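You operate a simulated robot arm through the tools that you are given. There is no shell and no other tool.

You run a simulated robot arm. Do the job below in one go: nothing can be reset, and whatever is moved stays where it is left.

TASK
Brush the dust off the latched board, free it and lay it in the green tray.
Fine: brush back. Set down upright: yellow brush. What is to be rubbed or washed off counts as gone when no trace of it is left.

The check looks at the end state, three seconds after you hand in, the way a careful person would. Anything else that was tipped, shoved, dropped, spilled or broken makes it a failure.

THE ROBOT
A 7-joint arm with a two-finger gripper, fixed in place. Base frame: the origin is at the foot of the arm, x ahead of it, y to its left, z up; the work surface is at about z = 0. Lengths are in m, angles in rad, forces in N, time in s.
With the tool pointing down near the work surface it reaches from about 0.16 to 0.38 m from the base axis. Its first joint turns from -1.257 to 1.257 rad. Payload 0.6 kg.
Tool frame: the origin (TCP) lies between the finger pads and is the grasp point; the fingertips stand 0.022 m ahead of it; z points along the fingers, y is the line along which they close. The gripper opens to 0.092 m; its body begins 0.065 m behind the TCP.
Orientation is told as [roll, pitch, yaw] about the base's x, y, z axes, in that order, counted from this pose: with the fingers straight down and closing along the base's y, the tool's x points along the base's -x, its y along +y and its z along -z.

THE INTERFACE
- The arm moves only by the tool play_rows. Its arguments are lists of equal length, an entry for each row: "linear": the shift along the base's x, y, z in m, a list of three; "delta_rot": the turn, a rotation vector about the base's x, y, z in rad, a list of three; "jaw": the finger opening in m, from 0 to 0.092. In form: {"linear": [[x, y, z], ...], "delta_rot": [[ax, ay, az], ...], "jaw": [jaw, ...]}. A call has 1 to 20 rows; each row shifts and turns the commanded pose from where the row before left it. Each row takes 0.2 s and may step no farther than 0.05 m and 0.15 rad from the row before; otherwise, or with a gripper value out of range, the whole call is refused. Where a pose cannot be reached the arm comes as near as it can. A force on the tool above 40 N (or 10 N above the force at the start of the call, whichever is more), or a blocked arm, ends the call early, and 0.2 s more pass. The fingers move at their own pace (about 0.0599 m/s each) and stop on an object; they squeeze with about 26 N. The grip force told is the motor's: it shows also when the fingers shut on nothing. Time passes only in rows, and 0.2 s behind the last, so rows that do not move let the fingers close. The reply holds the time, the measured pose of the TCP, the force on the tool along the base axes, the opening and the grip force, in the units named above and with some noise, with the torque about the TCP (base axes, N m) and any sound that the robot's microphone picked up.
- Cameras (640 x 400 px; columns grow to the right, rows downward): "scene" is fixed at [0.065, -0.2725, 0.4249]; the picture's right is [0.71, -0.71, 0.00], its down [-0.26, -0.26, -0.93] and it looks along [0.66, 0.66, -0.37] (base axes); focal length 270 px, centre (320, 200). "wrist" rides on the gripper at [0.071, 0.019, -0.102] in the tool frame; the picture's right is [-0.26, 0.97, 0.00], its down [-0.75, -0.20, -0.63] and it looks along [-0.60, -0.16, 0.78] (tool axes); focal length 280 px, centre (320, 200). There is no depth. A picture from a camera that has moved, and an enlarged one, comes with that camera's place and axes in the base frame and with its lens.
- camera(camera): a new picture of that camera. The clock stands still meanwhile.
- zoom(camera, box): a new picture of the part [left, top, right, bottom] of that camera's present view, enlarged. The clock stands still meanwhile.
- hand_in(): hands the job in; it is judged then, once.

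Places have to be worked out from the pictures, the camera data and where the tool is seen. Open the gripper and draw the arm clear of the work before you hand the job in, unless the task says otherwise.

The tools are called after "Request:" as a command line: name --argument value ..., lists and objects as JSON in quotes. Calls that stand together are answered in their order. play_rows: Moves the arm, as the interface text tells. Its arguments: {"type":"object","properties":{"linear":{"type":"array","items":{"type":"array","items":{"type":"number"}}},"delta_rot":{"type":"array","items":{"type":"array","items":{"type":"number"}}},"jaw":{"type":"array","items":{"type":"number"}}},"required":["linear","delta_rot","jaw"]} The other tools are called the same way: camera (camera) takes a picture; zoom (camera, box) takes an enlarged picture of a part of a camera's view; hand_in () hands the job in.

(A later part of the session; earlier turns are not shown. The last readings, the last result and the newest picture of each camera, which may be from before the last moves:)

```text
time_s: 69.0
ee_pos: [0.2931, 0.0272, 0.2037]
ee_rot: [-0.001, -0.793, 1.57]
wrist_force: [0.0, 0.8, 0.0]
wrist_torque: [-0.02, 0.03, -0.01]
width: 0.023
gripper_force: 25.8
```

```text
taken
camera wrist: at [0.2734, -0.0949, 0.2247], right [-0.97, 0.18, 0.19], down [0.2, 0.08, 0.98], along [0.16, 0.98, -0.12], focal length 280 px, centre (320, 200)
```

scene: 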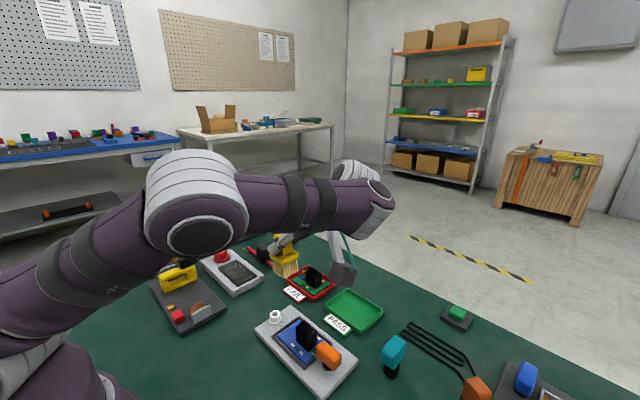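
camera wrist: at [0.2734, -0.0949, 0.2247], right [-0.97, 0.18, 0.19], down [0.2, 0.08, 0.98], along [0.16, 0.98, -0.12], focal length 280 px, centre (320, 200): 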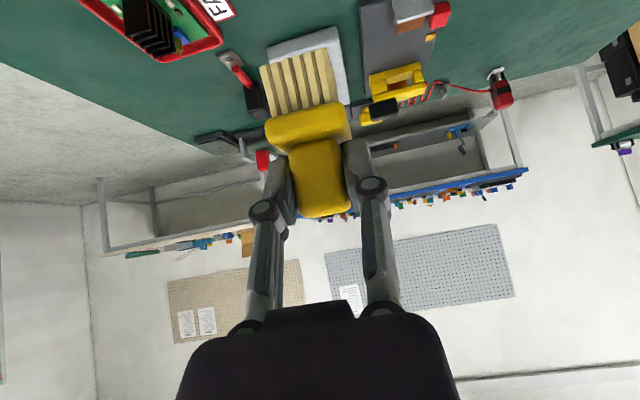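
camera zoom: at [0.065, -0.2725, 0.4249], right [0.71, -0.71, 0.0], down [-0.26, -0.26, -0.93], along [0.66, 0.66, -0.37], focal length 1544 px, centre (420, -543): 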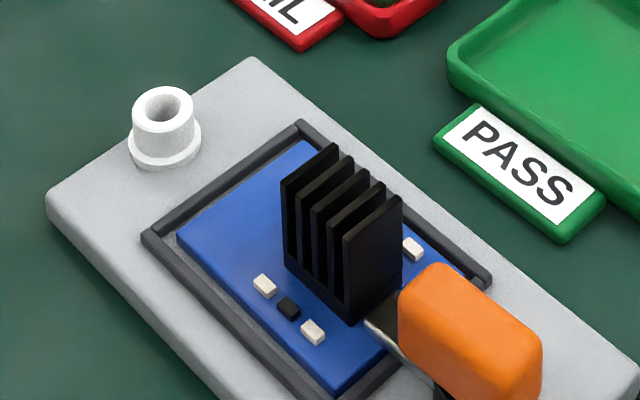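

The board looks clean. I'll zoom in harder to be sure no trace is left.

Request:
zoom --camera "scene" --box '[280, 312, 316, 340]'

Request:
zoom --camera "scene" --box '[250, 220, 330, 290]'

```text
14.29 times, centred on (298, 326) of scene
camera zoom: at [0.065, -0.2725, 0.4249], right [0.71, -0.71, 0.0], down [-0.26, -0.26, -0.93], along [0.66, 0.66, -0.37], focal length 3861 px, centre (634, -1600)
```

zoom: 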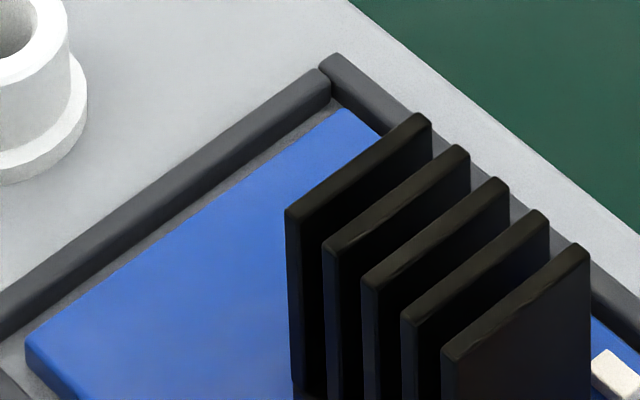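

```text
5.71 times, centred on (290, 255) of scene
camera zoom: at [0.065, -0.2725, 0.4249], right [0.71, -0.71, 0.0], down [-0.26, -0.26, -0.93], along [0.66, 0.66, -0.37], focal length 1544 px, centre (491, -114)
```

zoom: 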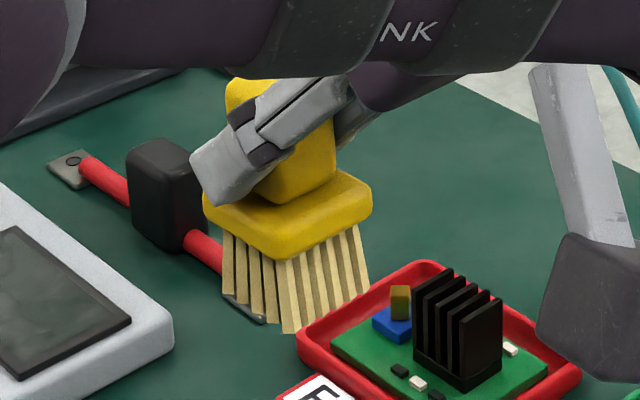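

Mostly clean, but I see a very slight mottling toward the −x side. I'll check that region closely before parking the brush.

Request:
zoom --camera "scene" --box '[276, 318, 308, 346]'

```text
14.29 times, centred on (292, 332) of scene
camera zoom: at [0.065, -0.2725, 0.4249], right [0.71, -0.71, 0.0], down [-0.26, -0.26, -0.93], along [0.66, 0.66, -0.37], focal length 3861 px, centre (720, -1686)
```

zoom: 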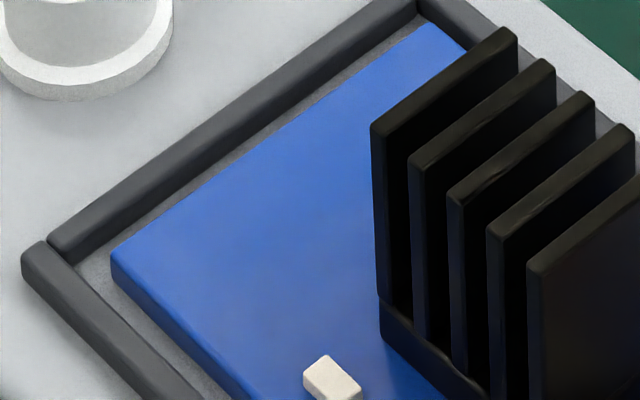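

There may be a barely visible haze left, so I'll go back down and brush more with proper pressure. First I'll descend to just above contact.

Request:
play_rows --linear '[[0, -0.0085, -0.03], [0, 0, -0.04], [0, 0, -0.035], [0, 0, -0.015], [0, 0, -0.006], [0, 0, 0]]' --delta_rot '[[0, 0, 0], [0, 0, 0], [0, 0, 0], [0, 0, 0], [0, 0, 0], [0, 0, 0]]' --jaw '[0.01, 0.01, 0.01, 0.01, 0.01, 0.01]'

Request:
zoom --camera "scene" --box '[265, 300, 335, 360]'

```text
time_s: 70.4
ee_pos: [0.2944, 0.0199, 0.0795]
ee_rot: [0.0, -0.793, 1.573]
wrist_force: [0.0, 0.2, 0.2]
wrist_torque: [-0.03, -0.03, -0.01]
width: 0.0227
gripper_force: 25.8
```

```text
6.67 times, centred on (300, 330) of scene
camera zoom: at [0.065, -0.2725, 0.4249], right [0.71, -0.71, 0.0], down [-0.26, -0.26, -0.93], along [0.66, 0.66, -0.37], focal length 1802 px, centre (453, -667)
```

zoom: 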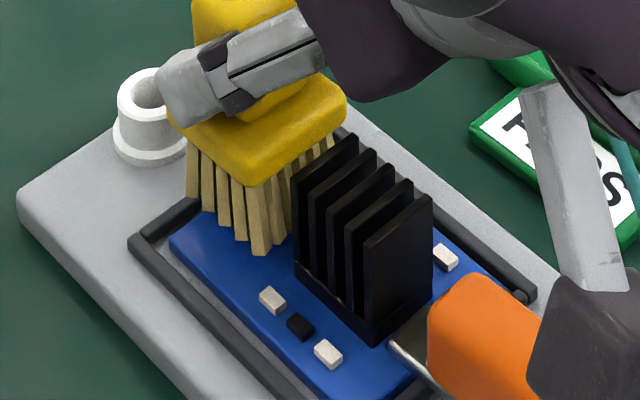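

No contact yet. I'm 4 mm above the last stroking height, so I'll lower 4.7 mm for a few newtons of pressure.

Request:
play_rows --linear '[[0, 0, -0.002], [0, 0, -0.0017], [0, 0, -0.001], [0, 0, 0]]' --delta_rot '[[0, 0, 0], [0, 0, 0], [0, 0, 0], [0, 0, 0]]' --jaw '[0.01, 0.01, 0.01, 0.01]'

```text
time_s: 71.4
ee_pos: [0.2928, 0.0209, 0.0741]
ee_rot: [0.0, -0.793, 1.572]
wrist_force: [0.8, 0.5, 0.0]
wrist_torque: [0.01, -0.01, 0.0]
width: 0.0229
gripper_force: 26.9
```

Still unloaded, so I'll lower by small steps.

Request:
play_rows --linear '[[0, -0.0008, -0.0007], [0, 0, 0]]' --delta_rot '[[0, 0, 0], [0, 0, 0]]' --jaw '[0.01, 0.01]'

```text
time_s: 72.0
ee_pos: [0.2926, 0.0211, 0.0729]
ee_rot: [-0.002, -0.793, 1.573]
wrist_force: [-3.9, 1.6, 17.5]
wrist_torque: [0.4, 0.11, 0.08]
width: 0.0231
gripper_force: 26.3
```

17.5 N; I'll ease off 0.6 mm and do strokes at moderate pressure.

Request:
play_rows --linear '[[0, 0, 0.0006], [-0.004, 0, 0], [-0.004, 0, 0], [-0.003, 0, 0], [0.005, 0, 0], [0.005, 0, 0], [0.005, 0, 0], [0.005, 0, 0], [-0.005, 0, 0], [-0.005, 0, 0], [-0.005, 0, 0], [-0.005, 0, 0], [0.005, 0, 0], [0.005, 0, 0], [0.005, 0, 0], [0.005, 0, 0], [0, 0, 0]]' --delta_rot '[[0, 0, 0], [0, 0, 0], [0, 0, 0], [0, 0, 0], [0, 0, 0], [0, 0, 0], [0, 0, 0], [0, 0, 0], [0, 0, 0], [0, 0, 0], [0, 0, 0], [0, 0, 0], [0, 0, 0], [0, 0, 0], [0, 0, 0], [0, 0, 0], [0, 0, 0]]' --jaw '[0.01, 0.01, 0.01, 0.01, 0.01, 0.01, 0.01, 0.01, 0.01, 0.01, 0.01, 0.01, 0.01, 0.01, 0.01, 0.01, 0.01]'

Request:
zoom --camera "scene" --box '[265, 300, 335, 360]'

```text
time_s: 75.6
ee_pos: [0.303, 0.0202, 0.0733]
ee_rot: [0.0, -0.792, 1.573]
wrist_force: [-0.3, -0.9, -0.3]
wrist_torque: [0.06, 0.02, -0.05]
width: 0.0231
gripper_force: 25.6
```

```text
6.67 times, centred on (300, 330) of scene
camera zoom: at [0.065, -0.2725, 0.4249], right [0.71, -0.71, 0.0], down [-0.26, -0.26, -0.93], along [0.66, 0.66, -0.37], focal length 1802 px, centre (453, -667)
```

zoom: 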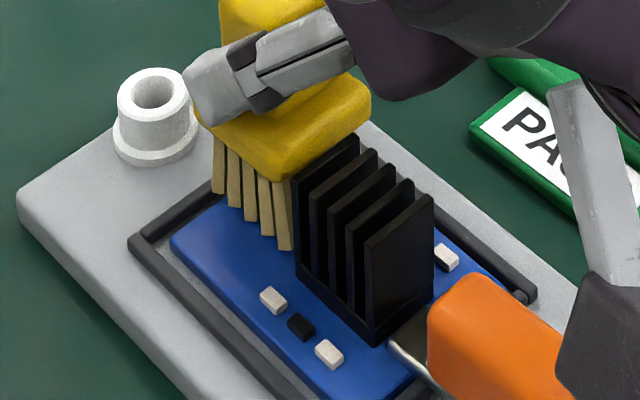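

The load faded again as the brush settled in the grip. I'll lower slightly once more and repeat the strokes.

Request:
play_rows --linear '[[0, -0.0005, -0.0007], [-0.005, 0, 0], [-0.005, 0, 0], [-0.005, 0, 0], [-0.005, 0, 0], [-0.002, 0, 0], [0.005, 0, 0], [0.005, 0, -0.0003], [0.005, 0, 0], [0.005, 0, 0], [0.002, 0, 0], [-0.005, 0, 0], [-0.005, 0, 0], [-0.005, 0, 0], [-0.005, 0, 0], [-0.002, 0, 0], [0.005, 0, 0], [0.005, 0, 0], [0.005, 0, 0]]' --delta_rot '[[0, 0, 0], [0, 0, 0], [0, 0, 0], [0, 0, 0], [0, 0, 0], [0, 0, 0], [0, 0, 0], [0, 0, 0], [0, 0, 0], [0, 0, 0], [0, 0, 0], [0, 0, 0], [0, 0, 0], [0, 0, 0], [0, 0, 0], [0, 0, 0], [0, 0, 0], [0, 0, 0], [0, 0, 0]]' --jaw '[0.01, 0.01, 0.01, 0.01, 0.01, 0.01, 0.01, 0.01, 0.01, 0.01, 0.01, 0.01, 0.01, 0.01, 0.01, 0.01, 0.01, 0.01, 0.01]'

```text
time_s: 77.3
ee_pos: [0.2849, 0.0194, 0.0735]
ee_rot: [0.001, -0.794, 1.575]
wrist_force: [-3.9, -5.1, 17.4]
wrist_torque: [0.02, 0.11, -0.01]
width: 0.023
gripper_force: 26.2
stopped in row 8: the force on the tool passed its limit at 44 N (the readings are from after the stop); the commanded pose is now the measured one
```

The force passed the limit, so something caught. I'll lift 4 mm at once and look.

Request:
play_rows --linear '[[0, 0, 0.002], [0, 0.0005, 0.002], [0, 0, 0]]' --delta_rot '[[0, 0, 0], [0, 0, 0], [0, 0, 0]]' --jaw '[0.01, 0.01, 0.01]'

Request:
zoom --camera "scene" --box '[255, 280, 355, 380]'

Request:
zoom --camera "wrist" --box '[200, 0, 400, 125]'

```text
time_s: 78.1
ee_pos: [0.2861, 0.0199, 0.0776]
ee_rot: [0.004, -0.794, 1.572]
wrist_force: [0.1, 1.1, -0.4]
wrist_torque: [0.01, 0.0, 0.0]
width: 0.0227
gripper_force: 25.9
```

```text
4.00 times, centred on (305, 330) of scene
camera zoom: at [0.065, -0.2725, 0.4249], right [0.71, -0.71, 0.0], down [-0.26, -0.26, -0.93], along [0.66, 0.66, -0.37], focal length 1081 px, centre (380, -320)
```

zoom: 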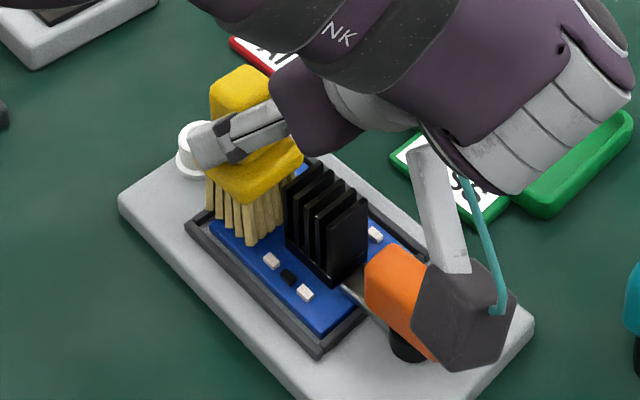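

```text
3.20 times, centred on (300, 62) of wrist
camera zoom: at [0.2673, -0.1021, 0.0972], right [-0.97, 0.18, 0.19], down [0.21, 0.08, 0.97], along [0.16, 0.98, -0.12], focal length 897 px, centre (384, 640)
```

zoom: 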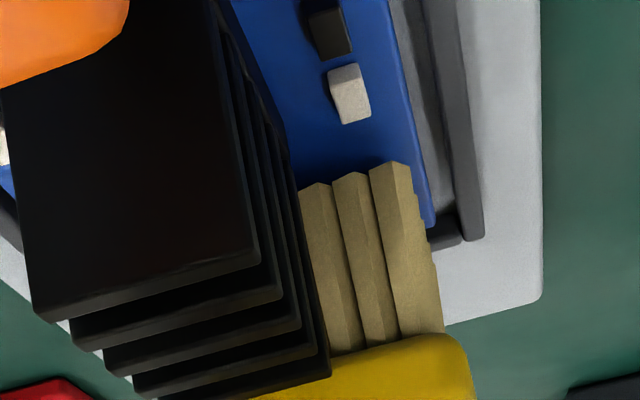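

Nothing has been displaced. I'll lift clear and inspect the board surface again.

Request:
play_rows --linear '[[0.004, 0.003, 0.02], [0, 0, 0.04], [0, 0, 0.04], [0, 0.01, 0.03], [0, 0, 0]]' --delta_rot '[[0, 0, 0], [0, 0, 0], [0, 0, 0], [0, 0, 0], [0, 0, 0]]' --jaw '[0.01, 0.01, 0.01, 0.01, 0.01]'

Request:
zoom --camera "scene" --box '[276, 318, 308, 346]'

Request:
zoom --camera "scene" --box '[240, 220, 370, 380]'

```text
time_s: 79.3
ee_pos: [0.2884, 0.0321, 0.2069]
ee_rot: [0.005, -0.792, 1.572]
wrist_force: [-0.6, -1.3, -1.4]
wrist_torque: [-0.03, 0.01, -0.02]
width: 0.0229
gripper_force: 26.6
```

```text
14.29 times, centred on (292, 332) of scene
camera zoom: at [0.065, -0.2725, 0.4249], right [0.71, -0.71, 0.0], down [-0.26, -0.26, -0.93], along [0.66, 0.66, -0.37], focal length 3861 px, centre (720, -1686)
```

zoom: 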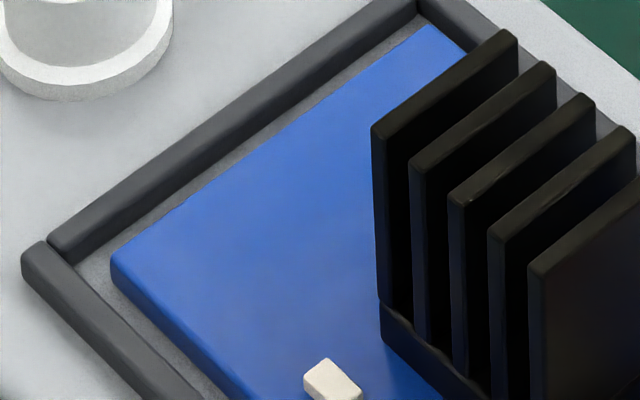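

```text
2.50 times, centred on (305, 300) of scene
camera zoom: at [0.065, -0.2725, 0.4249], right [0.71, -0.71, 0.0], down [-0.26, -0.26, -0.93], along [0.66, 0.66, -0.37], focal length 676 px, centre (358, -50)
```

zoom: 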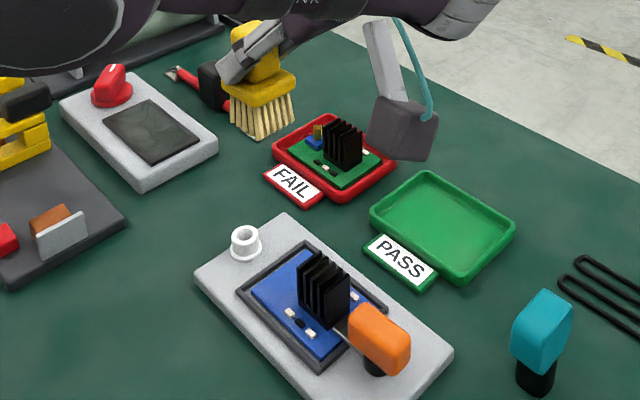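

The board now looks uniformly clean from this side. I'll carry the brush back to its original spot near (0.246, 0.145), going above it first.

Request:
play_rows --linear '[[-0.0106, 0.0262, -0.01], [-0.0106, 0.0262, -0.02], [-0.0106, 0.0262, -0.025], [-0.0106, 0.0262, -0.03], [0, 0, 0]]' --delta_rot '[[0, 0, 0], [0, 0, 0], [0, 0, 0], [0, 0, 0], [0, 0, 0]]' --jaw '[0.01, 0.01, 0.01, 0.01, 0.01]'

Request:
zoom --camera "scene" --box '[180, 220, 320, 340]'

Request:
camera --camera "wrist"

```text
time_s: 80.5
ee_pos: [0.2441, 0.1409, 0.1224]
ee_rot: [0.003, -0.791, 1.573]
wrist_force: [-0.4, -0.1, -0.4]
wrist_torque: [0.02, 0.0, 0.01]
width: 0.0231
gripper_force: 26.5
```

```text
3.33 times, centred on (250, 280) of scene
camera zoom: at [0.065, -0.2725, 0.4249], right [0.71, -0.71, 0.0], down [-0.26, -0.26, -0.93], along [0.66, 0.66, -0.37], focal length 901 px, centre (553, -67)
```

zoom: 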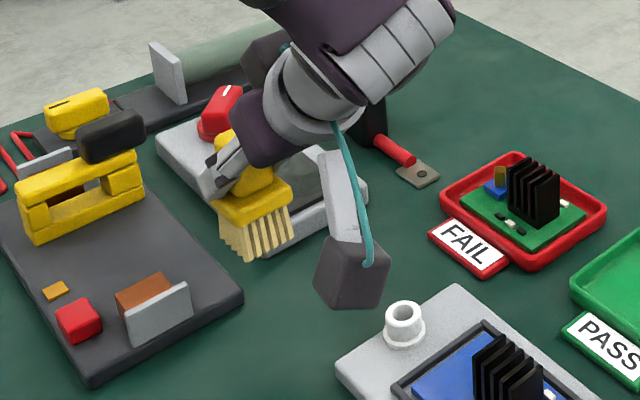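

```text
taken
camera wrist: at [0.2247, 0.0172, 0.1428], right [-0.97, 0.18, 0.19], down [0.21, 0.08, 0.97], along [0.16, 0.98, -0.12], focal length 280 px, centre (320, 200)
```

wrist: 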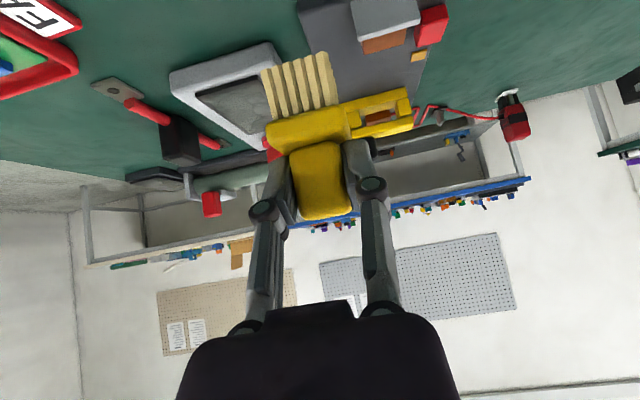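

The brush centre is near (0.243, 0.151), slightly +y of its original place. I'll shift by (+0.002, −0.006) and lower to just above the table.

Request:
play_rows --linear '[[0.001, -0.003, -0.02], [0.001, -0.003, -0.02], [0, 0, -0.014], [0, 0, 0]]' --delta_rot '[[0, 0, 0], [0, 0, 0], [0, 0, 0], [0, 0, 0]]' --jaw '[0.01, 0.01, 0.01, 0.01]'

Request:
zoom --camera "scene" --box '[180, 250, 300, 350]'

```text
time_s: 81.5
ee_pos: [0.2502, 0.134, 0.0677]
ee_rot: [0.005, -0.794, 1.573]
wrist_force: [0.3, -0.7, -0.8]
wrist_torque: [0.0, -0.01, -0.03]
width: 0.0229
gripper_force: 25.4
```

```text
4.00 times, centred on (240, 300) of scene
camera zoom: at [0.065, -0.2725, 0.4249], right [0.71, -0.71, 0.0], down [-0.26, -0.26, -0.93], along [0.66, 0.66, -0.37], focal length 1081 px, centre (640, -200)
```

zoom: 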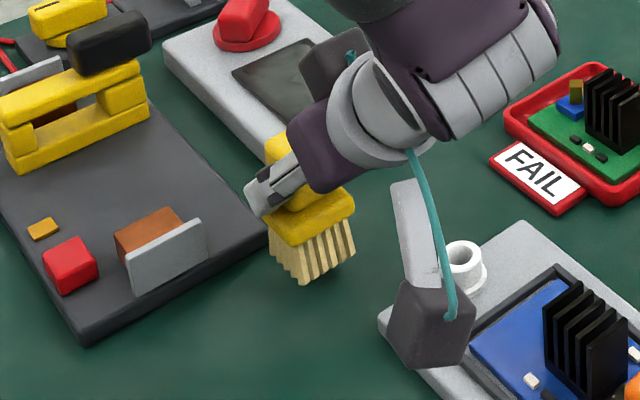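

The brush is about 8 mm above the mat, with clear surroundings. I'll lower in small steps until a light contact shows.

Request:
play_rows --linear '[[0, 0, -0.003], [0, 0, -0.002], [0, 0, 0]]' --delta_rot '[[0, 0, 0], [0, 0, 0], [0, 0, 0]]' --jaw '[0.01, 0.01, 0.01]'

```text
time_s: 82.3
ee_pos: [0.2488, 0.1317, 0.0628]
ee_rot: [0.003, -0.793, 1.574]
wrist_force: [-0.3, 0.4, -0.5]
wrist_torque: [-0.03, 0.03, 0.02]
width: 0.0233
gripper_force: 26.3
```

No contact yet at z 0.063; two more millimetres.

Request:
play_rows --linear '[[0, 0, -0.001], [0, 0, -0.001], [0, 0, 0]]' --delta_rot '[[0, 0, 0], [0, 0, 0], [0, 0, 0]]' --jaw '[0.01, 0.01, 0.01]'

Request:
zoom --camera "scene" --box '[210, 270, 280, 330]'

```text
time_s: 83.1
ee_pos: [0.2485, 0.1328, 0.0607]
ee_rot: [0.004, -0.794, 1.572]
wrist_force: [0.1, -0.1, -0.5]
wrist_torque: [0.0, -0.01, -0.04]
width: 0.023
gripper_force: 25.6
```

```text
6.67 times, centred on (245, 300) of scene
camera zoom: at [0.065, -0.2725, 0.4249], right [0.71, -0.71, 0.0], down [-0.26, -0.26, -0.93], along [0.66, 0.66, -0.37], focal length 1802 px, centre (820, -467)
```

zoom: 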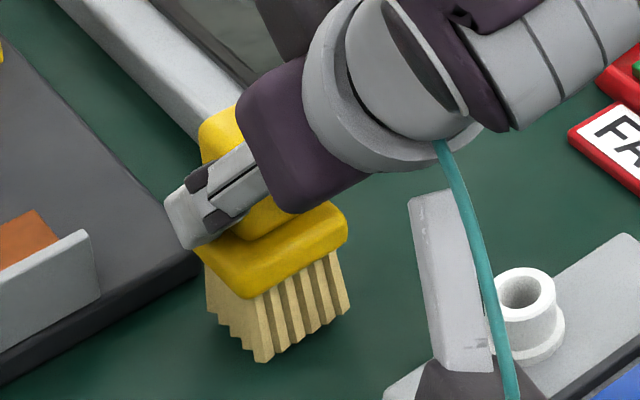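

Still free; lowering by another 2 mm.

Request:
play_rows --linear '[[0, 0, -0.001], [0, 0, -0.001], [0, 0, 0]]' --delta_rot '[[0, 0, 0], [0, 0, 0], [0, 0, 0]]' --jaw '[0.01, 0.01, 0.01]'

```text
time_s: 83.9
ee_pos: [0.2486, 0.1327, 0.0582]
ee_rot: [0.004, -0.793, 1.573]
wrist_force: [0.0, 0.6, 0.8]
wrist_torque: [0.03, -0.01, 0.01]
width: 0.023
gripper_force: 26.1
```

A possible first touch (0.8 N). One more small step.

Request:
play_rows --linear '[[0, 0, -0.0006], [0, 0, 0]]' --delta_rot '[[0, 0, 0], [0, 0, 0]]' --jaw '[0.01, 0.01]'

Request:
zoom --camera "wrist" --box '[220, 20, 400, 220]'

```text
time_s: 84.5
ee_pos: [0.2486, 0.1323, 0.0573]
ee_rot: [0.003, -0.793, 1.573]
wrist_force: [0.4, 0.5, -0.5]
wrist_torque: [0.01, 0.02, -0.03]
width: 0.0227
gripper_force: 25.7
```

```text
2.00 times, centred on (310, 120) of wrist
camera zoom: at [0.2291, 0.0091, 0.0783], right [-0.97, 0.18, 0.19], down [0.21, 0.08, 0.97], along [0.16, 0.98, -0.12], focal length 561 px, centre (340, 360)
```

zoom: 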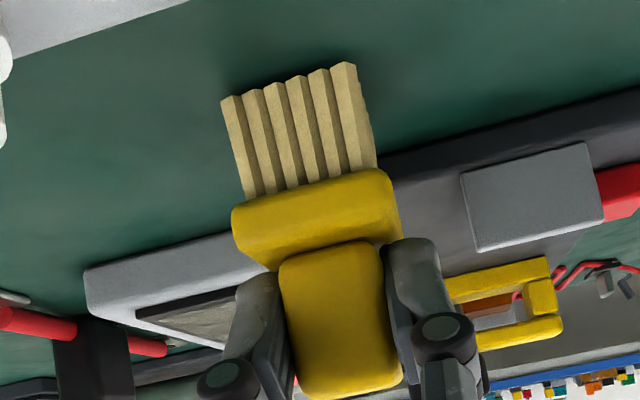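

The tips compute to z≈0, so contact should be imminent. One more millimetre in two steps.

Request:
play_rows --linear '[[0, 0, -0.0005], [0, 0, -0.0005], [0, 0, 0]]' --delta_rot '[[0, 0, 0], [0, 0, 0], [0, 0, 0]]' --jaw '[0.01, 0.01, 0.01]'

```text
time_s: 85.3
ee_pos: [0.2484, 0.1327, 0.0555]
ee_rot: [0.003, -0.794, 1.572]
wrist_force: [0.8, 0.0, 4.4]
wrist_torque: [0.06, 0.0, 0.0]
width: 0.0233
gripper_force: 26.3
```

4.4 N of contact: the brush stands on the mat. I'll open the fingers, wait for it to settle, and look before retreating.

Request:
play_rows --linear '[[0, 0, 0], [0, 0, 0], [0, 0, 0], [0, 0, 0], [0, 0, 0], [0, 0, 0]]' --delta_rot '[[0, 0, 0], [0, 0, 0], [0, 0, 0], [0, 0, 0], [0, 0, 0], [0, 0, 0]]' --jaw '[0.026, 0.032, 0.04, 0.046, 0.046, 0.046]'

Request:
zoom --camera "wrist" --box '[220, 20, 400, 220]'

Request:
zoom --camera "scene" --box '[210, 270, 280, 330]'

```text
time_s: 86.7
ee_pos: [0.2489, 0.1321, 0.0566]
ee_rot: [0.004, -0.792, 1.571]
wrist_force: [-0.1, -0.5, -0.9]
wrist_torque: [-0.03, -0.02, 0.0]
width: 0.046
gripper_force: 0.0
```

```text
2.00 times, centred on (310, 120) of wrist
camera zoom: at [0.2296, 0.0097, 0.077], right [-0.97, 0.18, 0.19], down [0.21, 0.08, 0.97], along [0.16, 0.98, -0.12], focal length 561 px, centre (340, 360)
```

zoom: 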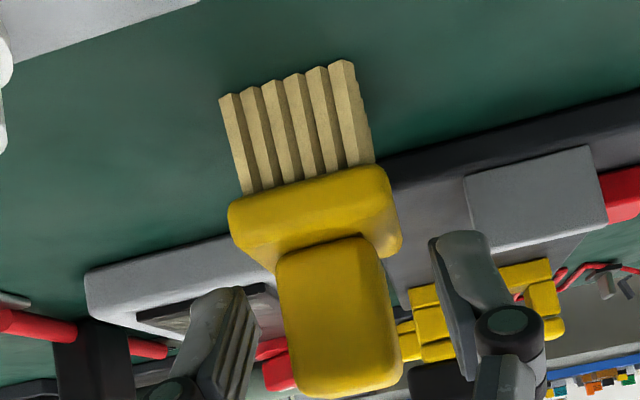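

```text
6.67 times, centred on (245, 300) of scene
camera zoom: at [0.065, -0.2725, 0.4249], right [0.71, -0.71, 0.0], down [-0.26, -0.26, -0.93], along [0.66, 0.66, -0.37], focal length 1802 px, centre (820, -467)
```

zoom: 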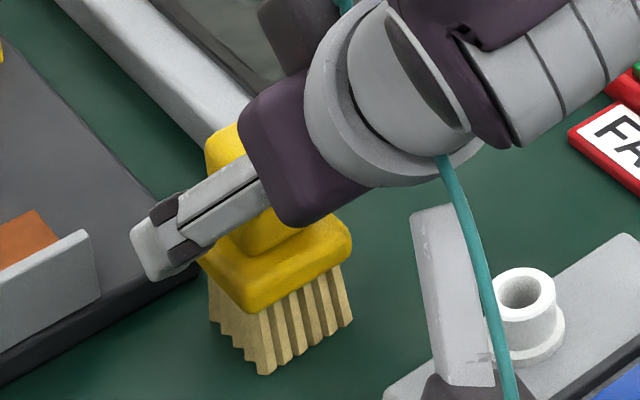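

The brush stands upright on its own and both fingers are clear. I'll retreat backwards along the tool axis (−y and up), then rise.

Request:
play_rows --linear '[[0, -0.0071, 0.0072], [0, -0.0142, 0.0145], [0, -0.0142, 0.0145], [0, -0.0142, 0.0145], [0, -0.01, 0.03], [0, 0, 0.04], [0, 0, 0]]' --delta_rot '[[0, 0, 0], [0, 0, 0], [0, 0, 0], [0, 0, 0], [0, 0, 0], [0, 0, 0], [0, 0, 0]]' --jaw '[0.046, 0.046, 0.046, 0.046, 0.046, 0.046, 0.046]'

Request:
camera --camera "scene"

Request:
camera --camera "wrist"

```text
time_s: 88.3
ee_pos: [0.2514, 0.0742, 0.1787]
ee_rot: [0.003, -0.792, 1.572]
wrist_force: [0.0, 0.5, -0.2]
wrist_torque: [0.0, 0.0, 0.01]
width: 0.0459
gripper_force: 0.0
```

```text
taken
```

scene: 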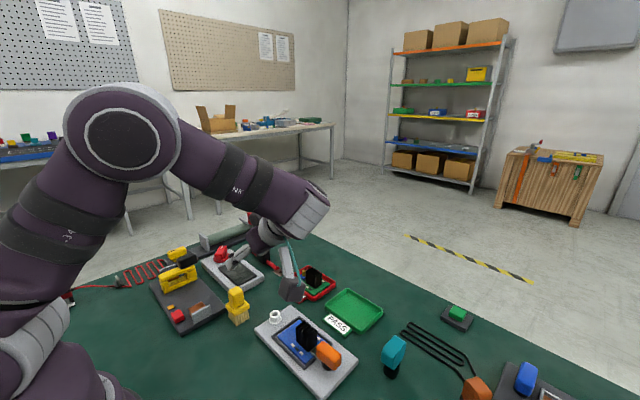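

```text
taken
camera wrist: at [0.233, -0.0489, 0.1994], right [-0.97, 0.18, 0.19], down [0.21, 0.08, 0.97], along [0.16, 0.98, -0.12], focal length 280 px, centre (320, 200)
```

wrist: 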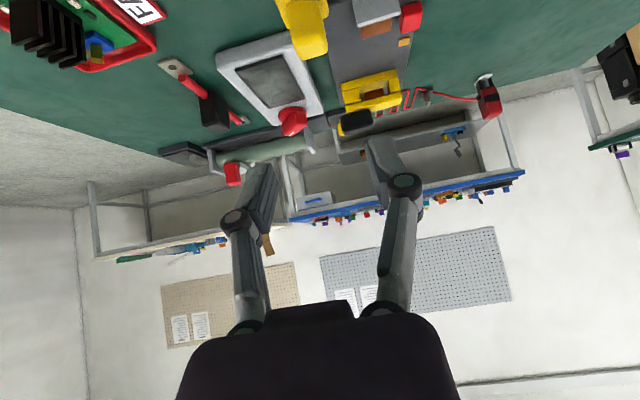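

The brush is back in its place, upright. Now I'll untilt to a straight-down tool at yaw 90° and move above the fixture for a close look at the board and latch.

Request:
play_rows --linear '[[0.004, -0.015, 0.007], [0.004, -0.015, 0.007], [0.004, -0.015, 0.007], [0.004, -0.015, 0.007], [0.004, -0.015, 0.007], [0.004, -0.015, 0.007], [0, 0, 0]]' --delta_rot '[[-0.132, 0, 0], [-0.132, 0, 0], [-0.132, 0, 0], [-0.132, 0, 0], [-0.132, 0, 0], [-0.132, 0, 0], [0, 0, 0]]' --jaw '[0.05, 0.05, 0.05, 0.05, 0.05, 0.05, 0.05]'

Request:
camera --camera "wrist"

Request:
camera --camera "scene"

```text
time_s: 89.9
ee_pos: [0.2741, -0.0165, 0.2181]
ee_rot: [0.005, 0.002, 1.572]
wrist_force: [-0.2, -0.4, -0.3]
wrist_torque: [-0.04, 0.0, 0.0]
width: 0.0501
gripper_force: 0.1
```

```text
taken
camera wrist: at [0.2552, -0.0878, 0.3202], right [-0.97, 0.26, 0.0], down [0.21, 0.75, 0.62], along [0.16, 0.6, -0.78], focal length 280 px, centre (320, 200)
```

wrist: 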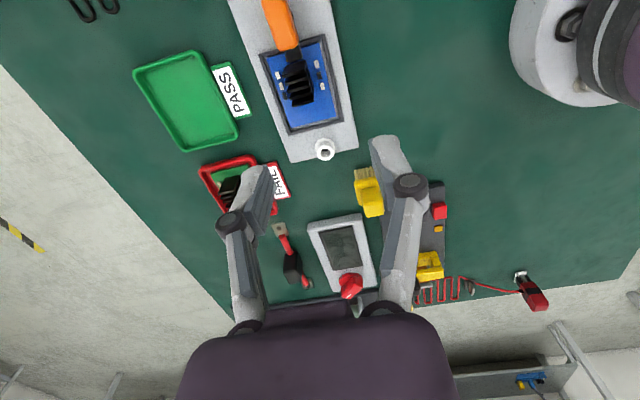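

```text
taken
```

scene: 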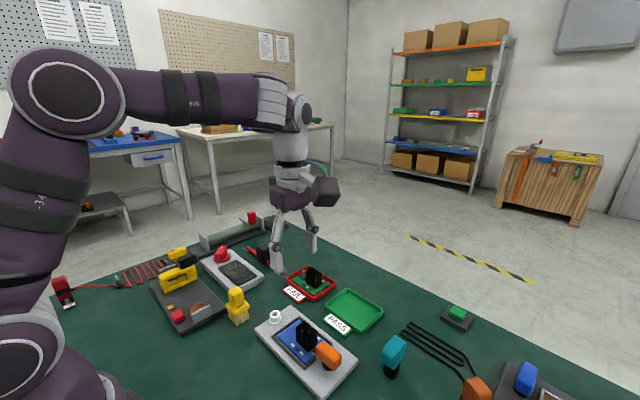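

I'll zoom in on the board, latch and tray from this vantage point, and check that the brush stands well.

Request:
zoom --camera "wrist" --box '[235, 0, 360, 165]'

Request:
zoom --camera "wrist" --box '[265, 65, 345, 135]'

Request:
zoom --camera "scene" --box '[205, 275, 365, 400]'

Request:
zoom --camera "wrist" --box '[120, 40, 260, 170]'

```text
2.42 times, centred on (298, 82) of wrist
camera zoom: at [0.2552, -0.0878, 0.3202], right [-0.97, 0.26, 0.0], down [0.21, 0.75, 0.62], along [0.16, 0.6, -0.78], focal length 680 px, centre (374, 485)
```

zoom: 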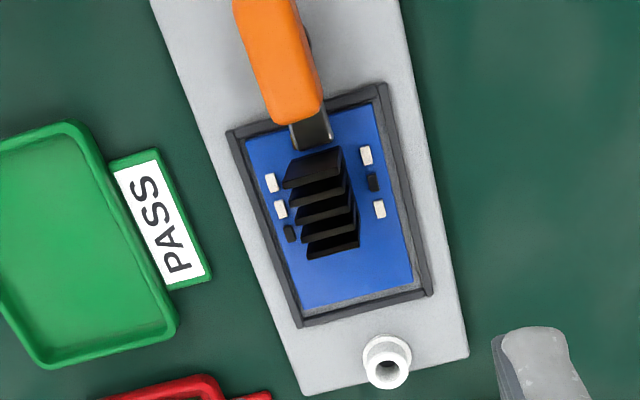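

```text
5.71 times, centred on (305, 100) of wrist
camera zoom: at [0.2552, -0.0878, 0.3202], right [-0.97, 0.26, 0.0], down [0.21, 0.75, 0.62], along [0.16, 0.6, -0.78], focal length 1602 px, centre (406, 771)
```

zoom: 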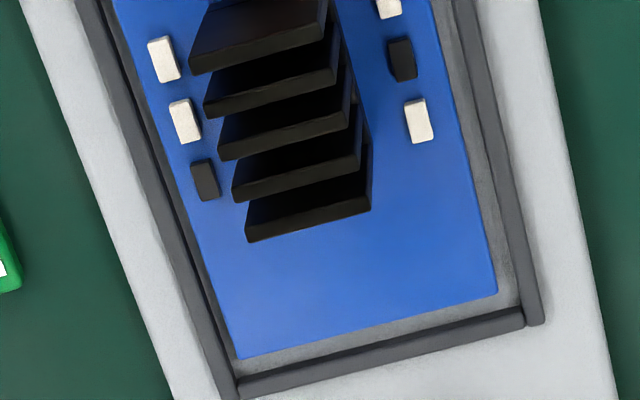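

```text
3.20 times, centred on (285, 338) of scene
camera zoom: at [0.065, -0.2725, 0.4249], right [0.71, -0.71, 0.0], down [-0.26, -0.26, -0.93], along [0.66, 0.66, -0.37], focal length 865 px, centre (432, -240)
```

zoom: 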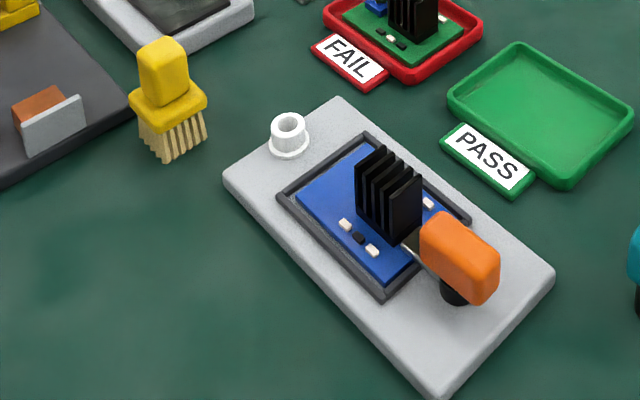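

```text
3.08 times, centred on (190, 105) of wrist
camera zoom: at [0.2552, -0.0878, 0.3202], right [-0.97, 0.26, 0.0], down [0.21, 0.75, 0.62], along [0.16, 0.6, -0.78], focal length 863 px, centre (720, 492)
```

zoom: 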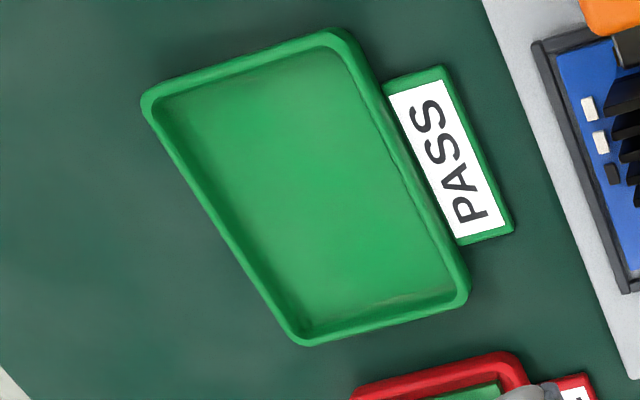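

The board is uniformly blue with no dust left. The orange latch handle is centred near (0.295, −0.065), with its tongue reaching over the board edge. I'll move above it with the fingers set to close along x, and check.

Request:
play_rows --linear '[[0.0068, -0.0163, -0.035], [0.0068, -0.0163, -0.035], [0.0068, -0.0163, -0.035], [0, 0, 0]]' --delta_rot '[[0, 0, 0], [0, 0, 0], [0, 0, 0], [0, 0, 0]]' --jaw '[0.05, 0.05, 0.05, 0.05]'

Request:
camera --camera "wrist"

Request:
zoom --camera "scene" --box '[260, 270, 380, 390]'

```text
time_s: 90.9
ee_pos: [0.2966, -0.0664, 0.1128]
ee_rot: [0.003, -0.001, 1.571]
wrist_force: [0.2, 0.1, 0.5]
wrist_torque: [-0.02, 0.01, -0.02]
width: 0.0498
gripper_force: 0.0
```

```text
taken
camera wrist: at [0.2776, -0.1383, 0.2149], right [-0.97, 0.26, 0.0], down [0.21, 0.75, 0.63], along [0.16, 0.6, -0.78], focal length 280 px, centre (320, 200)
```

wrist: 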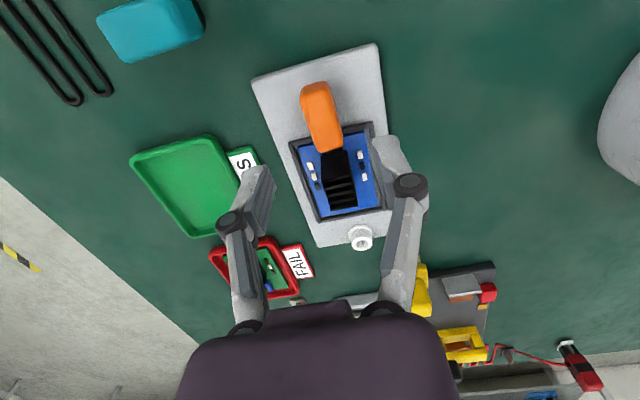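

```text
3.33 times, centred on (320, 330) of scene
camera zoom: at [0.065, -0.2725, 0.4249], right [0.71, -0.71, 0.0], down [-0.26, -0.26, -0.93], along [0.66, 0.66, -0.37], focal length 901 px, centre (320, -233)
```

zoom: 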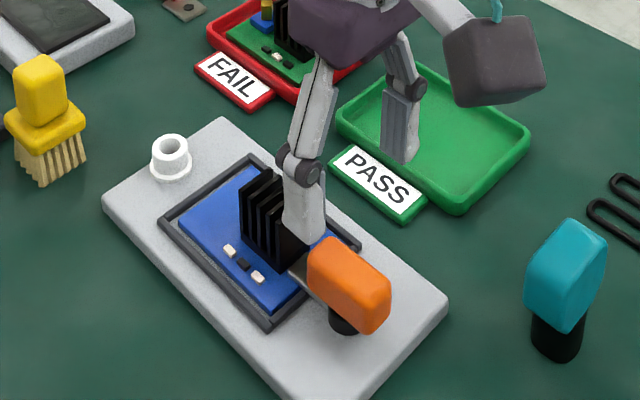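

I'll zoom in on the latch from here to fix its centre and height more exactly.

Request:
zoom --camera "wrist" --box '[270, 60, 380, 190]'

Request:
zoom --camera "scene" --box '[300, 330, 350, 380]'

```text
3.08 times, centred on (325, 125) of wrist
camera zoom: at [0.2776, -0.1383, 0.2149], right [-0.97, 0.26, 0.0], down [0.21, 0.75, 0.63], along [0.16, 0.6, -0.78], focal length 863 px, centre (305, 431)
```

zoom: 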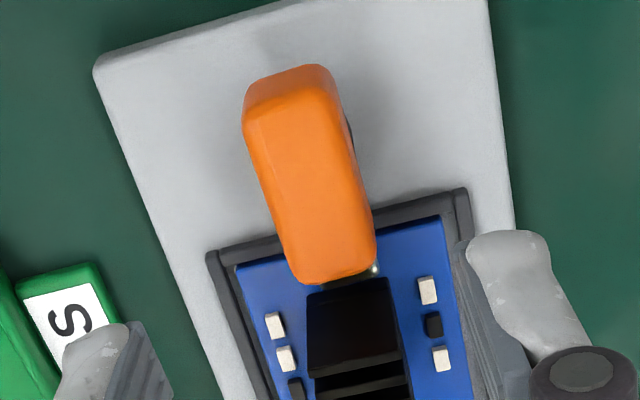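

```text
8.00 times, centred on (325, 355) of scene
camera zoom: at [0.065, -0.2725, 0.4249], right [0.71, -0.71, 0.0], down [-0.26, -0.26, -0.93], along [0.66, 0.66, -0.37], focal length 2162 px, centre (280, -1040)
```

zoom: 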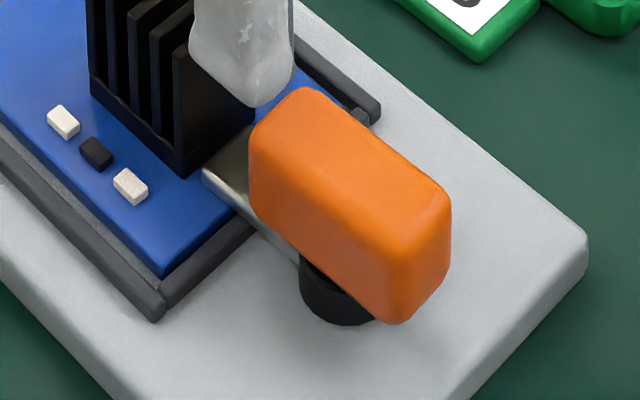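

The handle top is near z 0.048, centred over the black post at about (0.2925, −0.0665). I'll lower to TCP z≈0.042 with the fingers straddling the handle in x, and check before closing.

Request:
play_rows --linear '[[-0.003, -0.0005, -0.025], [0, 0, -0.025], [0, 0, -0.015], [0, 0, -0.006], [0, 0, 0]]' --delta_rot '[[0, 0, 0], [0, 0, 0], [0, 0, 0], [0, 0, 0], [0, 0, 0]]' --jaw '[0.046, 0.046, 0.046, 0.046, 0.046]'

Request:
zoom --camera "wrist" --box '[230, 80, 420, 210]'

Request:
zoom --camera "scene" --box '[290, 310, 370, 390]'

```text
time_s: 92.1
ee_pos: [0.2919, -0.0683, 0.0435]
ee_rot: [0.005, -0.001, 1.573]
wrist_force: [-0.7, 0.6, 0.1]
wrist_torque: [0.01, 0.01, -0.01]
width: 0.0461
gripper_force: 0.1
```

```text
3.08 times, centred on (325, 145) of wrist
camera zoom: at [0.2729, -0.1386, 0.1449], right [-0.97, 0.26, 0.0], down [0.21, 0.75, 0.63], along [0.16, 0.6, -0.78], focal length 863 px, centre (305, 369)
```

zoom: 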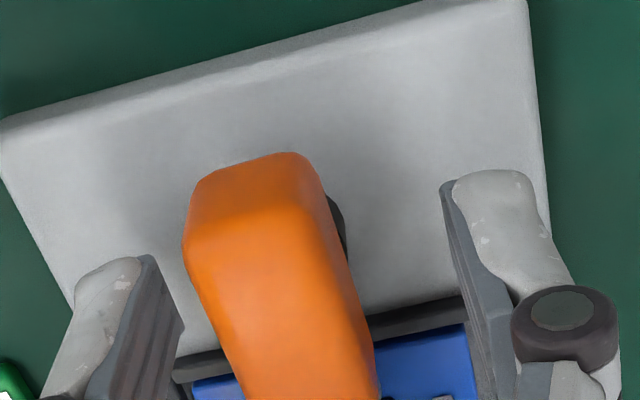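

```text
5.00 times, centred on (330, 350) of scene
camera zoom: at [0.065, -0.2725, 0.4249], right [0.71, -0.71, 0.0], down [-0.26, -0.26, -0.93], along [0.66, 0.66, -0.37], focal length 1351 px, centre (270, -550)
```

zoom: 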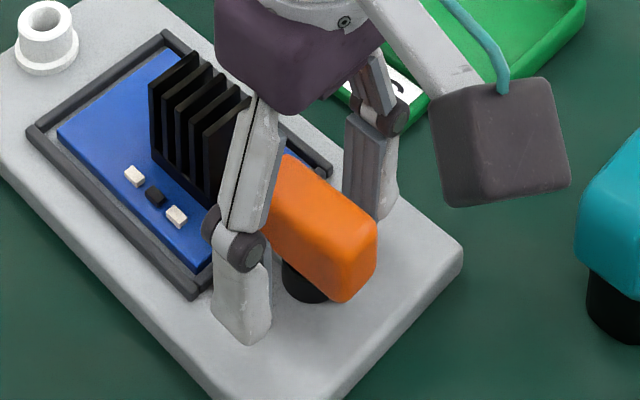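

The fingers straddle the handle well, with the tips above the fixture surface. I'll close on it gently.

Request:
play_rows --linear '[[0.001, 0, 0], [0, 0, 0], [0, 0, 0], [0, 0, 0], [0, 0, 0]]' --delta_rot '[[0, 0, 0], [0, 0, 0], [0, 0, 0], [0, 0, 0], [0, 0, 0]]' --jaw '[0.036, 0.026, 0.018, 0.012, 0.012]'

```text
time_s: 93.3
ee_pos: [0.2923, -0.0669, 0.0446]
ee_rot: [0.001, -0.002, 1.572]
wrist_force: [17.1, -1.7, -1.3]
wrist_torque: [-0.28, -0.32, -0.05]
width: 0.0236
gripper_force: 8.3
```

The handle pushes the tool toward +x with 17 N, so the handle sits slightly +x of the TCP. I'll shift +x in small steps to relieve this.

Request:
play_rows --linear '[[0.0008, 0, 0], [0, 0, 0]]' --delta_rot '[[0, 0, 0], [0, 0, 0]]' --jaw '[0.012, 0.012]'

```text
time_s: 93.9
ee_pos: [0.294, -0.0677, 0.0431]
ee_rot: [0.004, -0.002, 1.574]
wrist_force: [16.9, -3.0, 5.9]
wrist_torque: [-0.07, -0.37, 0.01]
width: 0.0238
gripper_force: 8.8
```

Still 17 N in x. I'll shift another millimetre.

Request:
play_rows --linear '[[0.001, 0, 0.0003], [0, 0, 0]]' --delta_rot '[[0, 0, 0], [0, 0, 0]]' --jaw '[0.012, 0.012]'

```text
time_s: 94.5
ee_pos: [0.294, -0.0677, 0.0441]
ee_rot: [0.008, -0.003, 1.573]
wrist_force: [16.6, -3.8, -6.4]
wrist_torque: [-0.1, -0.25, -0.01]
width: 0.0227
gripper_force: 8.0
```

The force doesn't change as I shift. Before doing more I'll look, in case the handle or fixture is moving with me.

Request:
zoom --camera "scene" --box '[250, 280, 390, 400]'

Request:
zoom --camera "wrist" --box '[230, 80, 420, 210]'

```text
3.33 times, centred on (320, 340) of scene
camera zoom: at [0.065, -0.2725, 0.4249], right [0.71, -0.71, 0.0], down [-0.26, -0.26, -0.93], along [0.66, 0.66, -0.37], focal length 901 px, centre (320, -267)
```

zoom: 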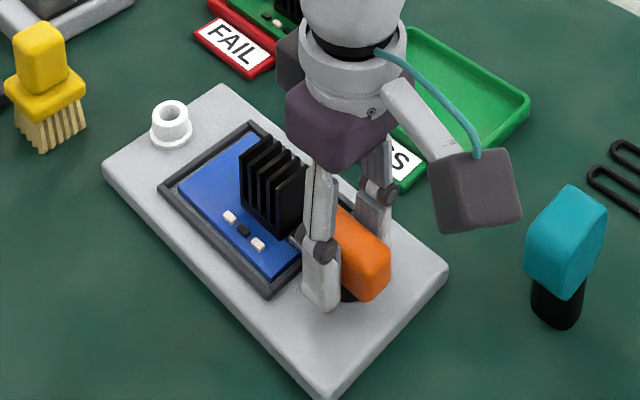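

```text
3.08 times, centred on (325, 145) of wrist
camera zoom: at [0.2747, -0.1379, 0.1448], right [-0.97, 0.26, 0.01], down [0.21, 0.75, 0.63], along [0.16, 0.6, -0.78], focal length 863 px, centre (305, 369)
```

zoom: 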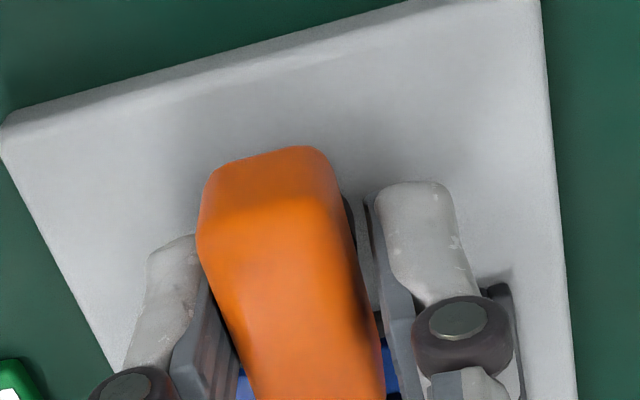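

The wrist view shows the +x finger touching the handle while the −x finger still has a ~3 mm gap. The fixture has not moved. I'll open slightly, shift +x by 2 mm, and close again.

Request:
play_rows --linear '[[0, 0, 0], [0.002, 0, 0], [0, 0, 0], [0, 0, 0], [0, 0, 0]]' --delta_rot '[[0, 0, 0], [0, 0, 0], [0, 0, 0], [0, 0, 0], [0, 0, 0]]' --jaw '[0.032, 0.032, 0.026, 0.018, 0.012]'

Request:
zoom --camera "wrist" --box '[230, 80, 420, 210]'

```text
time_s: 95.7
ee_pos: [0.2944, -0.0669, 0.0439]
ee_rot: [0.004, 0.0, 1.572]
wrist_force: [-0.2, 0.2, -2.9]
wrist_torque: [0.09, 0.1, -0.01]
width: 0.02
gripper_force: 28.4
```

```text
3.08 times, centred on (325, 145) of wrist
camera zoom: at [0.2761, -0.1381, 0.1452], right [-0.97, 0.26, 0.01], down [0.21, 0.75, 0.62], along [0.16, 0.6, -0.78], focal length 863 px, centre (305, 369)
```

zoom: 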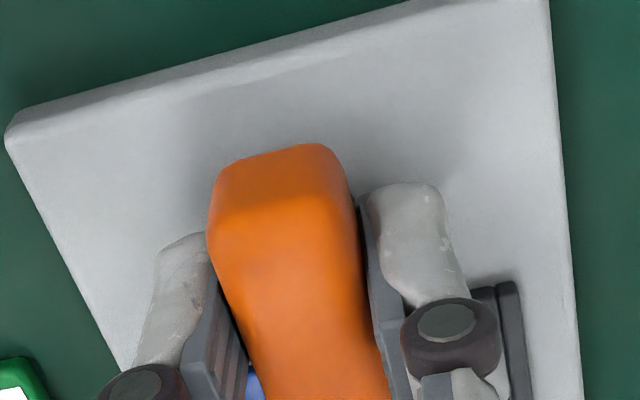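

The handle is now gripped evenly (20 mm, no side load). I'll try turning it by −0.2 rad about z and watch the torque.

Request:
play_rows --linear '[[0, 0, 0], [0, 0, 0], [0, 0, 0]]' --delta_rot '[[0, 0, -0.1], [0, 0, -0.1], [0, 0, 0]]' --jaw '[0.012, 0.012, 0.012]'

Request:
zoom --camera "scene" --box '[260, 290, 380, 390]'

```text
time_s: 96.5
ee_pos: [0.295, -0.0666, 0.0429]
ee_rot: [0.004, -0.002, 1.372]
wrist_force: [4.9, 3.2, 11.2]
wrist_torque: [-0.06, -0.09, 0.72]
width: 0.0224
gripper_force: 27.5
```

```text
4.00 times, centred on (320, 340) of scene
camera zoom: at [0.065, -0.2725, 0.4249], right [0.71, -0.71, 0.0], down [-0.26, -0.26, -0.93], along [0.66, 0.66, -0.37], focal length 1081 px, centre (320, -360)
```

zoom: 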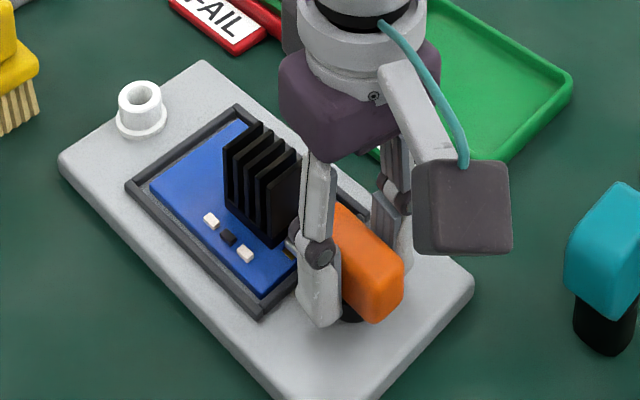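

That direction is resisted (0.72 N·m, fingers wedging), so it is a stop. I'll return and try the other direction.

Request:
play_rows --linear '[[0, 0, 0], [0, 0, 0], [0, 0, 0]]' --delta_rot '[[0, 0, 0.1], [0, 0, 0.1], [0, 0, 0]]' --jaw '[0.012, 0.012, 0.012]'

Request:
play_rows --linear '[[0, 0, 0], [0, 0, 0], [0, 0, 0]]' --delta_rot '[[0, 0, 0.1], [0, 0, 0.1], [0, 0, 0]]' --jaw '[0.012, 0.012, 0.012]'

Request:
zoom --camera "scene" --box '[260, 290, 380, 390]'

Request:
zoom --camera "wrist" --box '[230, 80, 420, 210]'

```text
time_s: 97.3
ee_pos: [0.2948, -0.0683, 0.0437]
ee_rot: [0.002, 0.001, 1.57]
wrist_force: [9.1, -9.6, 0.3]
wrist_torque: [-0.14, -0.22, 0.0]
width: 0.02
gripper_force: 28.0
```

```text
time_s: 98.1
ee_pos: [0.2949, -0.0671, 0.0434]
ee_rot: [0.003, -0.001, 1.773]
wrist_force: [21.5, -12.4, -18.4]
wrist_torque: [-0.32, -0.35, -0.04]
width: 0.0199
gripper_force: 28.2
```

```text
4.00 times, centred on (320, 340) of scene
camera zoom: at [0.065, -0.2725, 0.4249], right [0.71, -0.71, 0.0], down [-0.26, -0.26, -0.93], along [0.66, 0.66, -0.37], focal length 1081 px, centre (320, -360)
```

zoom: 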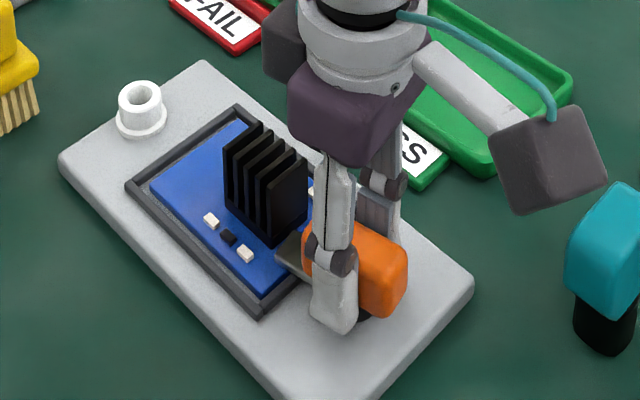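

```text
3.08 times, centred on (325, 145) of wrist
camera zoom: at [0.2906, -0.1408, 0.1452], right [-1.0, 0.06, 0.0], down [0.05, 0.78, 0.62], along [0.04, 0.62, -0.78], focal length 863 px, centre (305, 369)
```

zoom: 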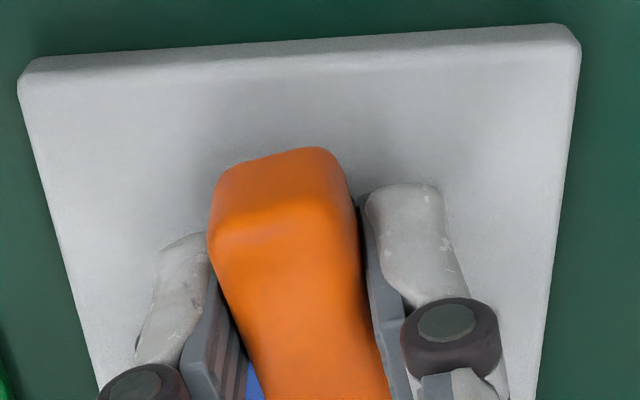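

In the + direction the handle turns with the tool: no z-torque, and the tongue is swinging. Side loads come from my TCP being slightly off the pivot, so I'll shift +x/−y and slightly down to relieve them.

Request:
play_rows --linear '[[0.001, -0.0008, -0.0008], [0, 0, 0]]' --delta_rot '[[0, 0, 0], [0, 0, 0]]' --jaw '[0.012, 0.012]'

```text
time_s: 98.5
ee_pos: [0.2945, -0.0669, 0.0444]
ee_rot: [0.008, -0.003, 1.774]
wrist_force: [-1.1, 0.4, 4.1]
wrist_torque: [-0.1, -0.04, 0.0]
width: 0.02
gripper_force: 28.5
stopped in row 2: the force on the tool passed its limit at 52 N (the readings are from after the stop); the commanded pose is now the measured one
```

The shift made it worse and tripped the limit; the commanded pose is now re-zeroed at the measured one and the loads are near zero. I'll continue turning in small increments from here, watching the forces.

Request:
play_rows --linear '[[0, 0, 0], [0, 0, 0], [0, 0, 0]]' --delta_rot '[[0, 0, 0.08], [0, 0, 0.08], [0, 0, 0]]' --jaw '[0.012, 0.012, 0.012]'

```text
time_s: 99.3
ee_pos: [0.2946, -0.0661, 0.0461]
ee_rot: [0.006, -0.005, 1.939]
wrist_force: [13.9, 3.4, -25.8]
wrist_torque: [0.03, -0.2, 0.0]
width: 0.0199
gripper_force: 27.7
```

There is a −26 N vertical load, so the tool is pulling up on the handle. I'll lower 0.8 mm alone to see how the load responds.

Request:
play_rows --linear '[[0, 0, -0.0008], [0, 0, 0]]' --delta_rot '[[0, 0, 0], [0, 0, 0]]' --jaw '[0.012, 0.012]'

```text
time_s: 100.0
ee_pos: [0.2957, -0.0673, 0.0447]
ee_rot: [0.008, -0.004, 1.937]
wrist_force: [-2.9, 15.1, 19.4]
wrist_torque: [0.34, 0.04, 0.01]
width: 0.0201
gripper_force: 27.9
```

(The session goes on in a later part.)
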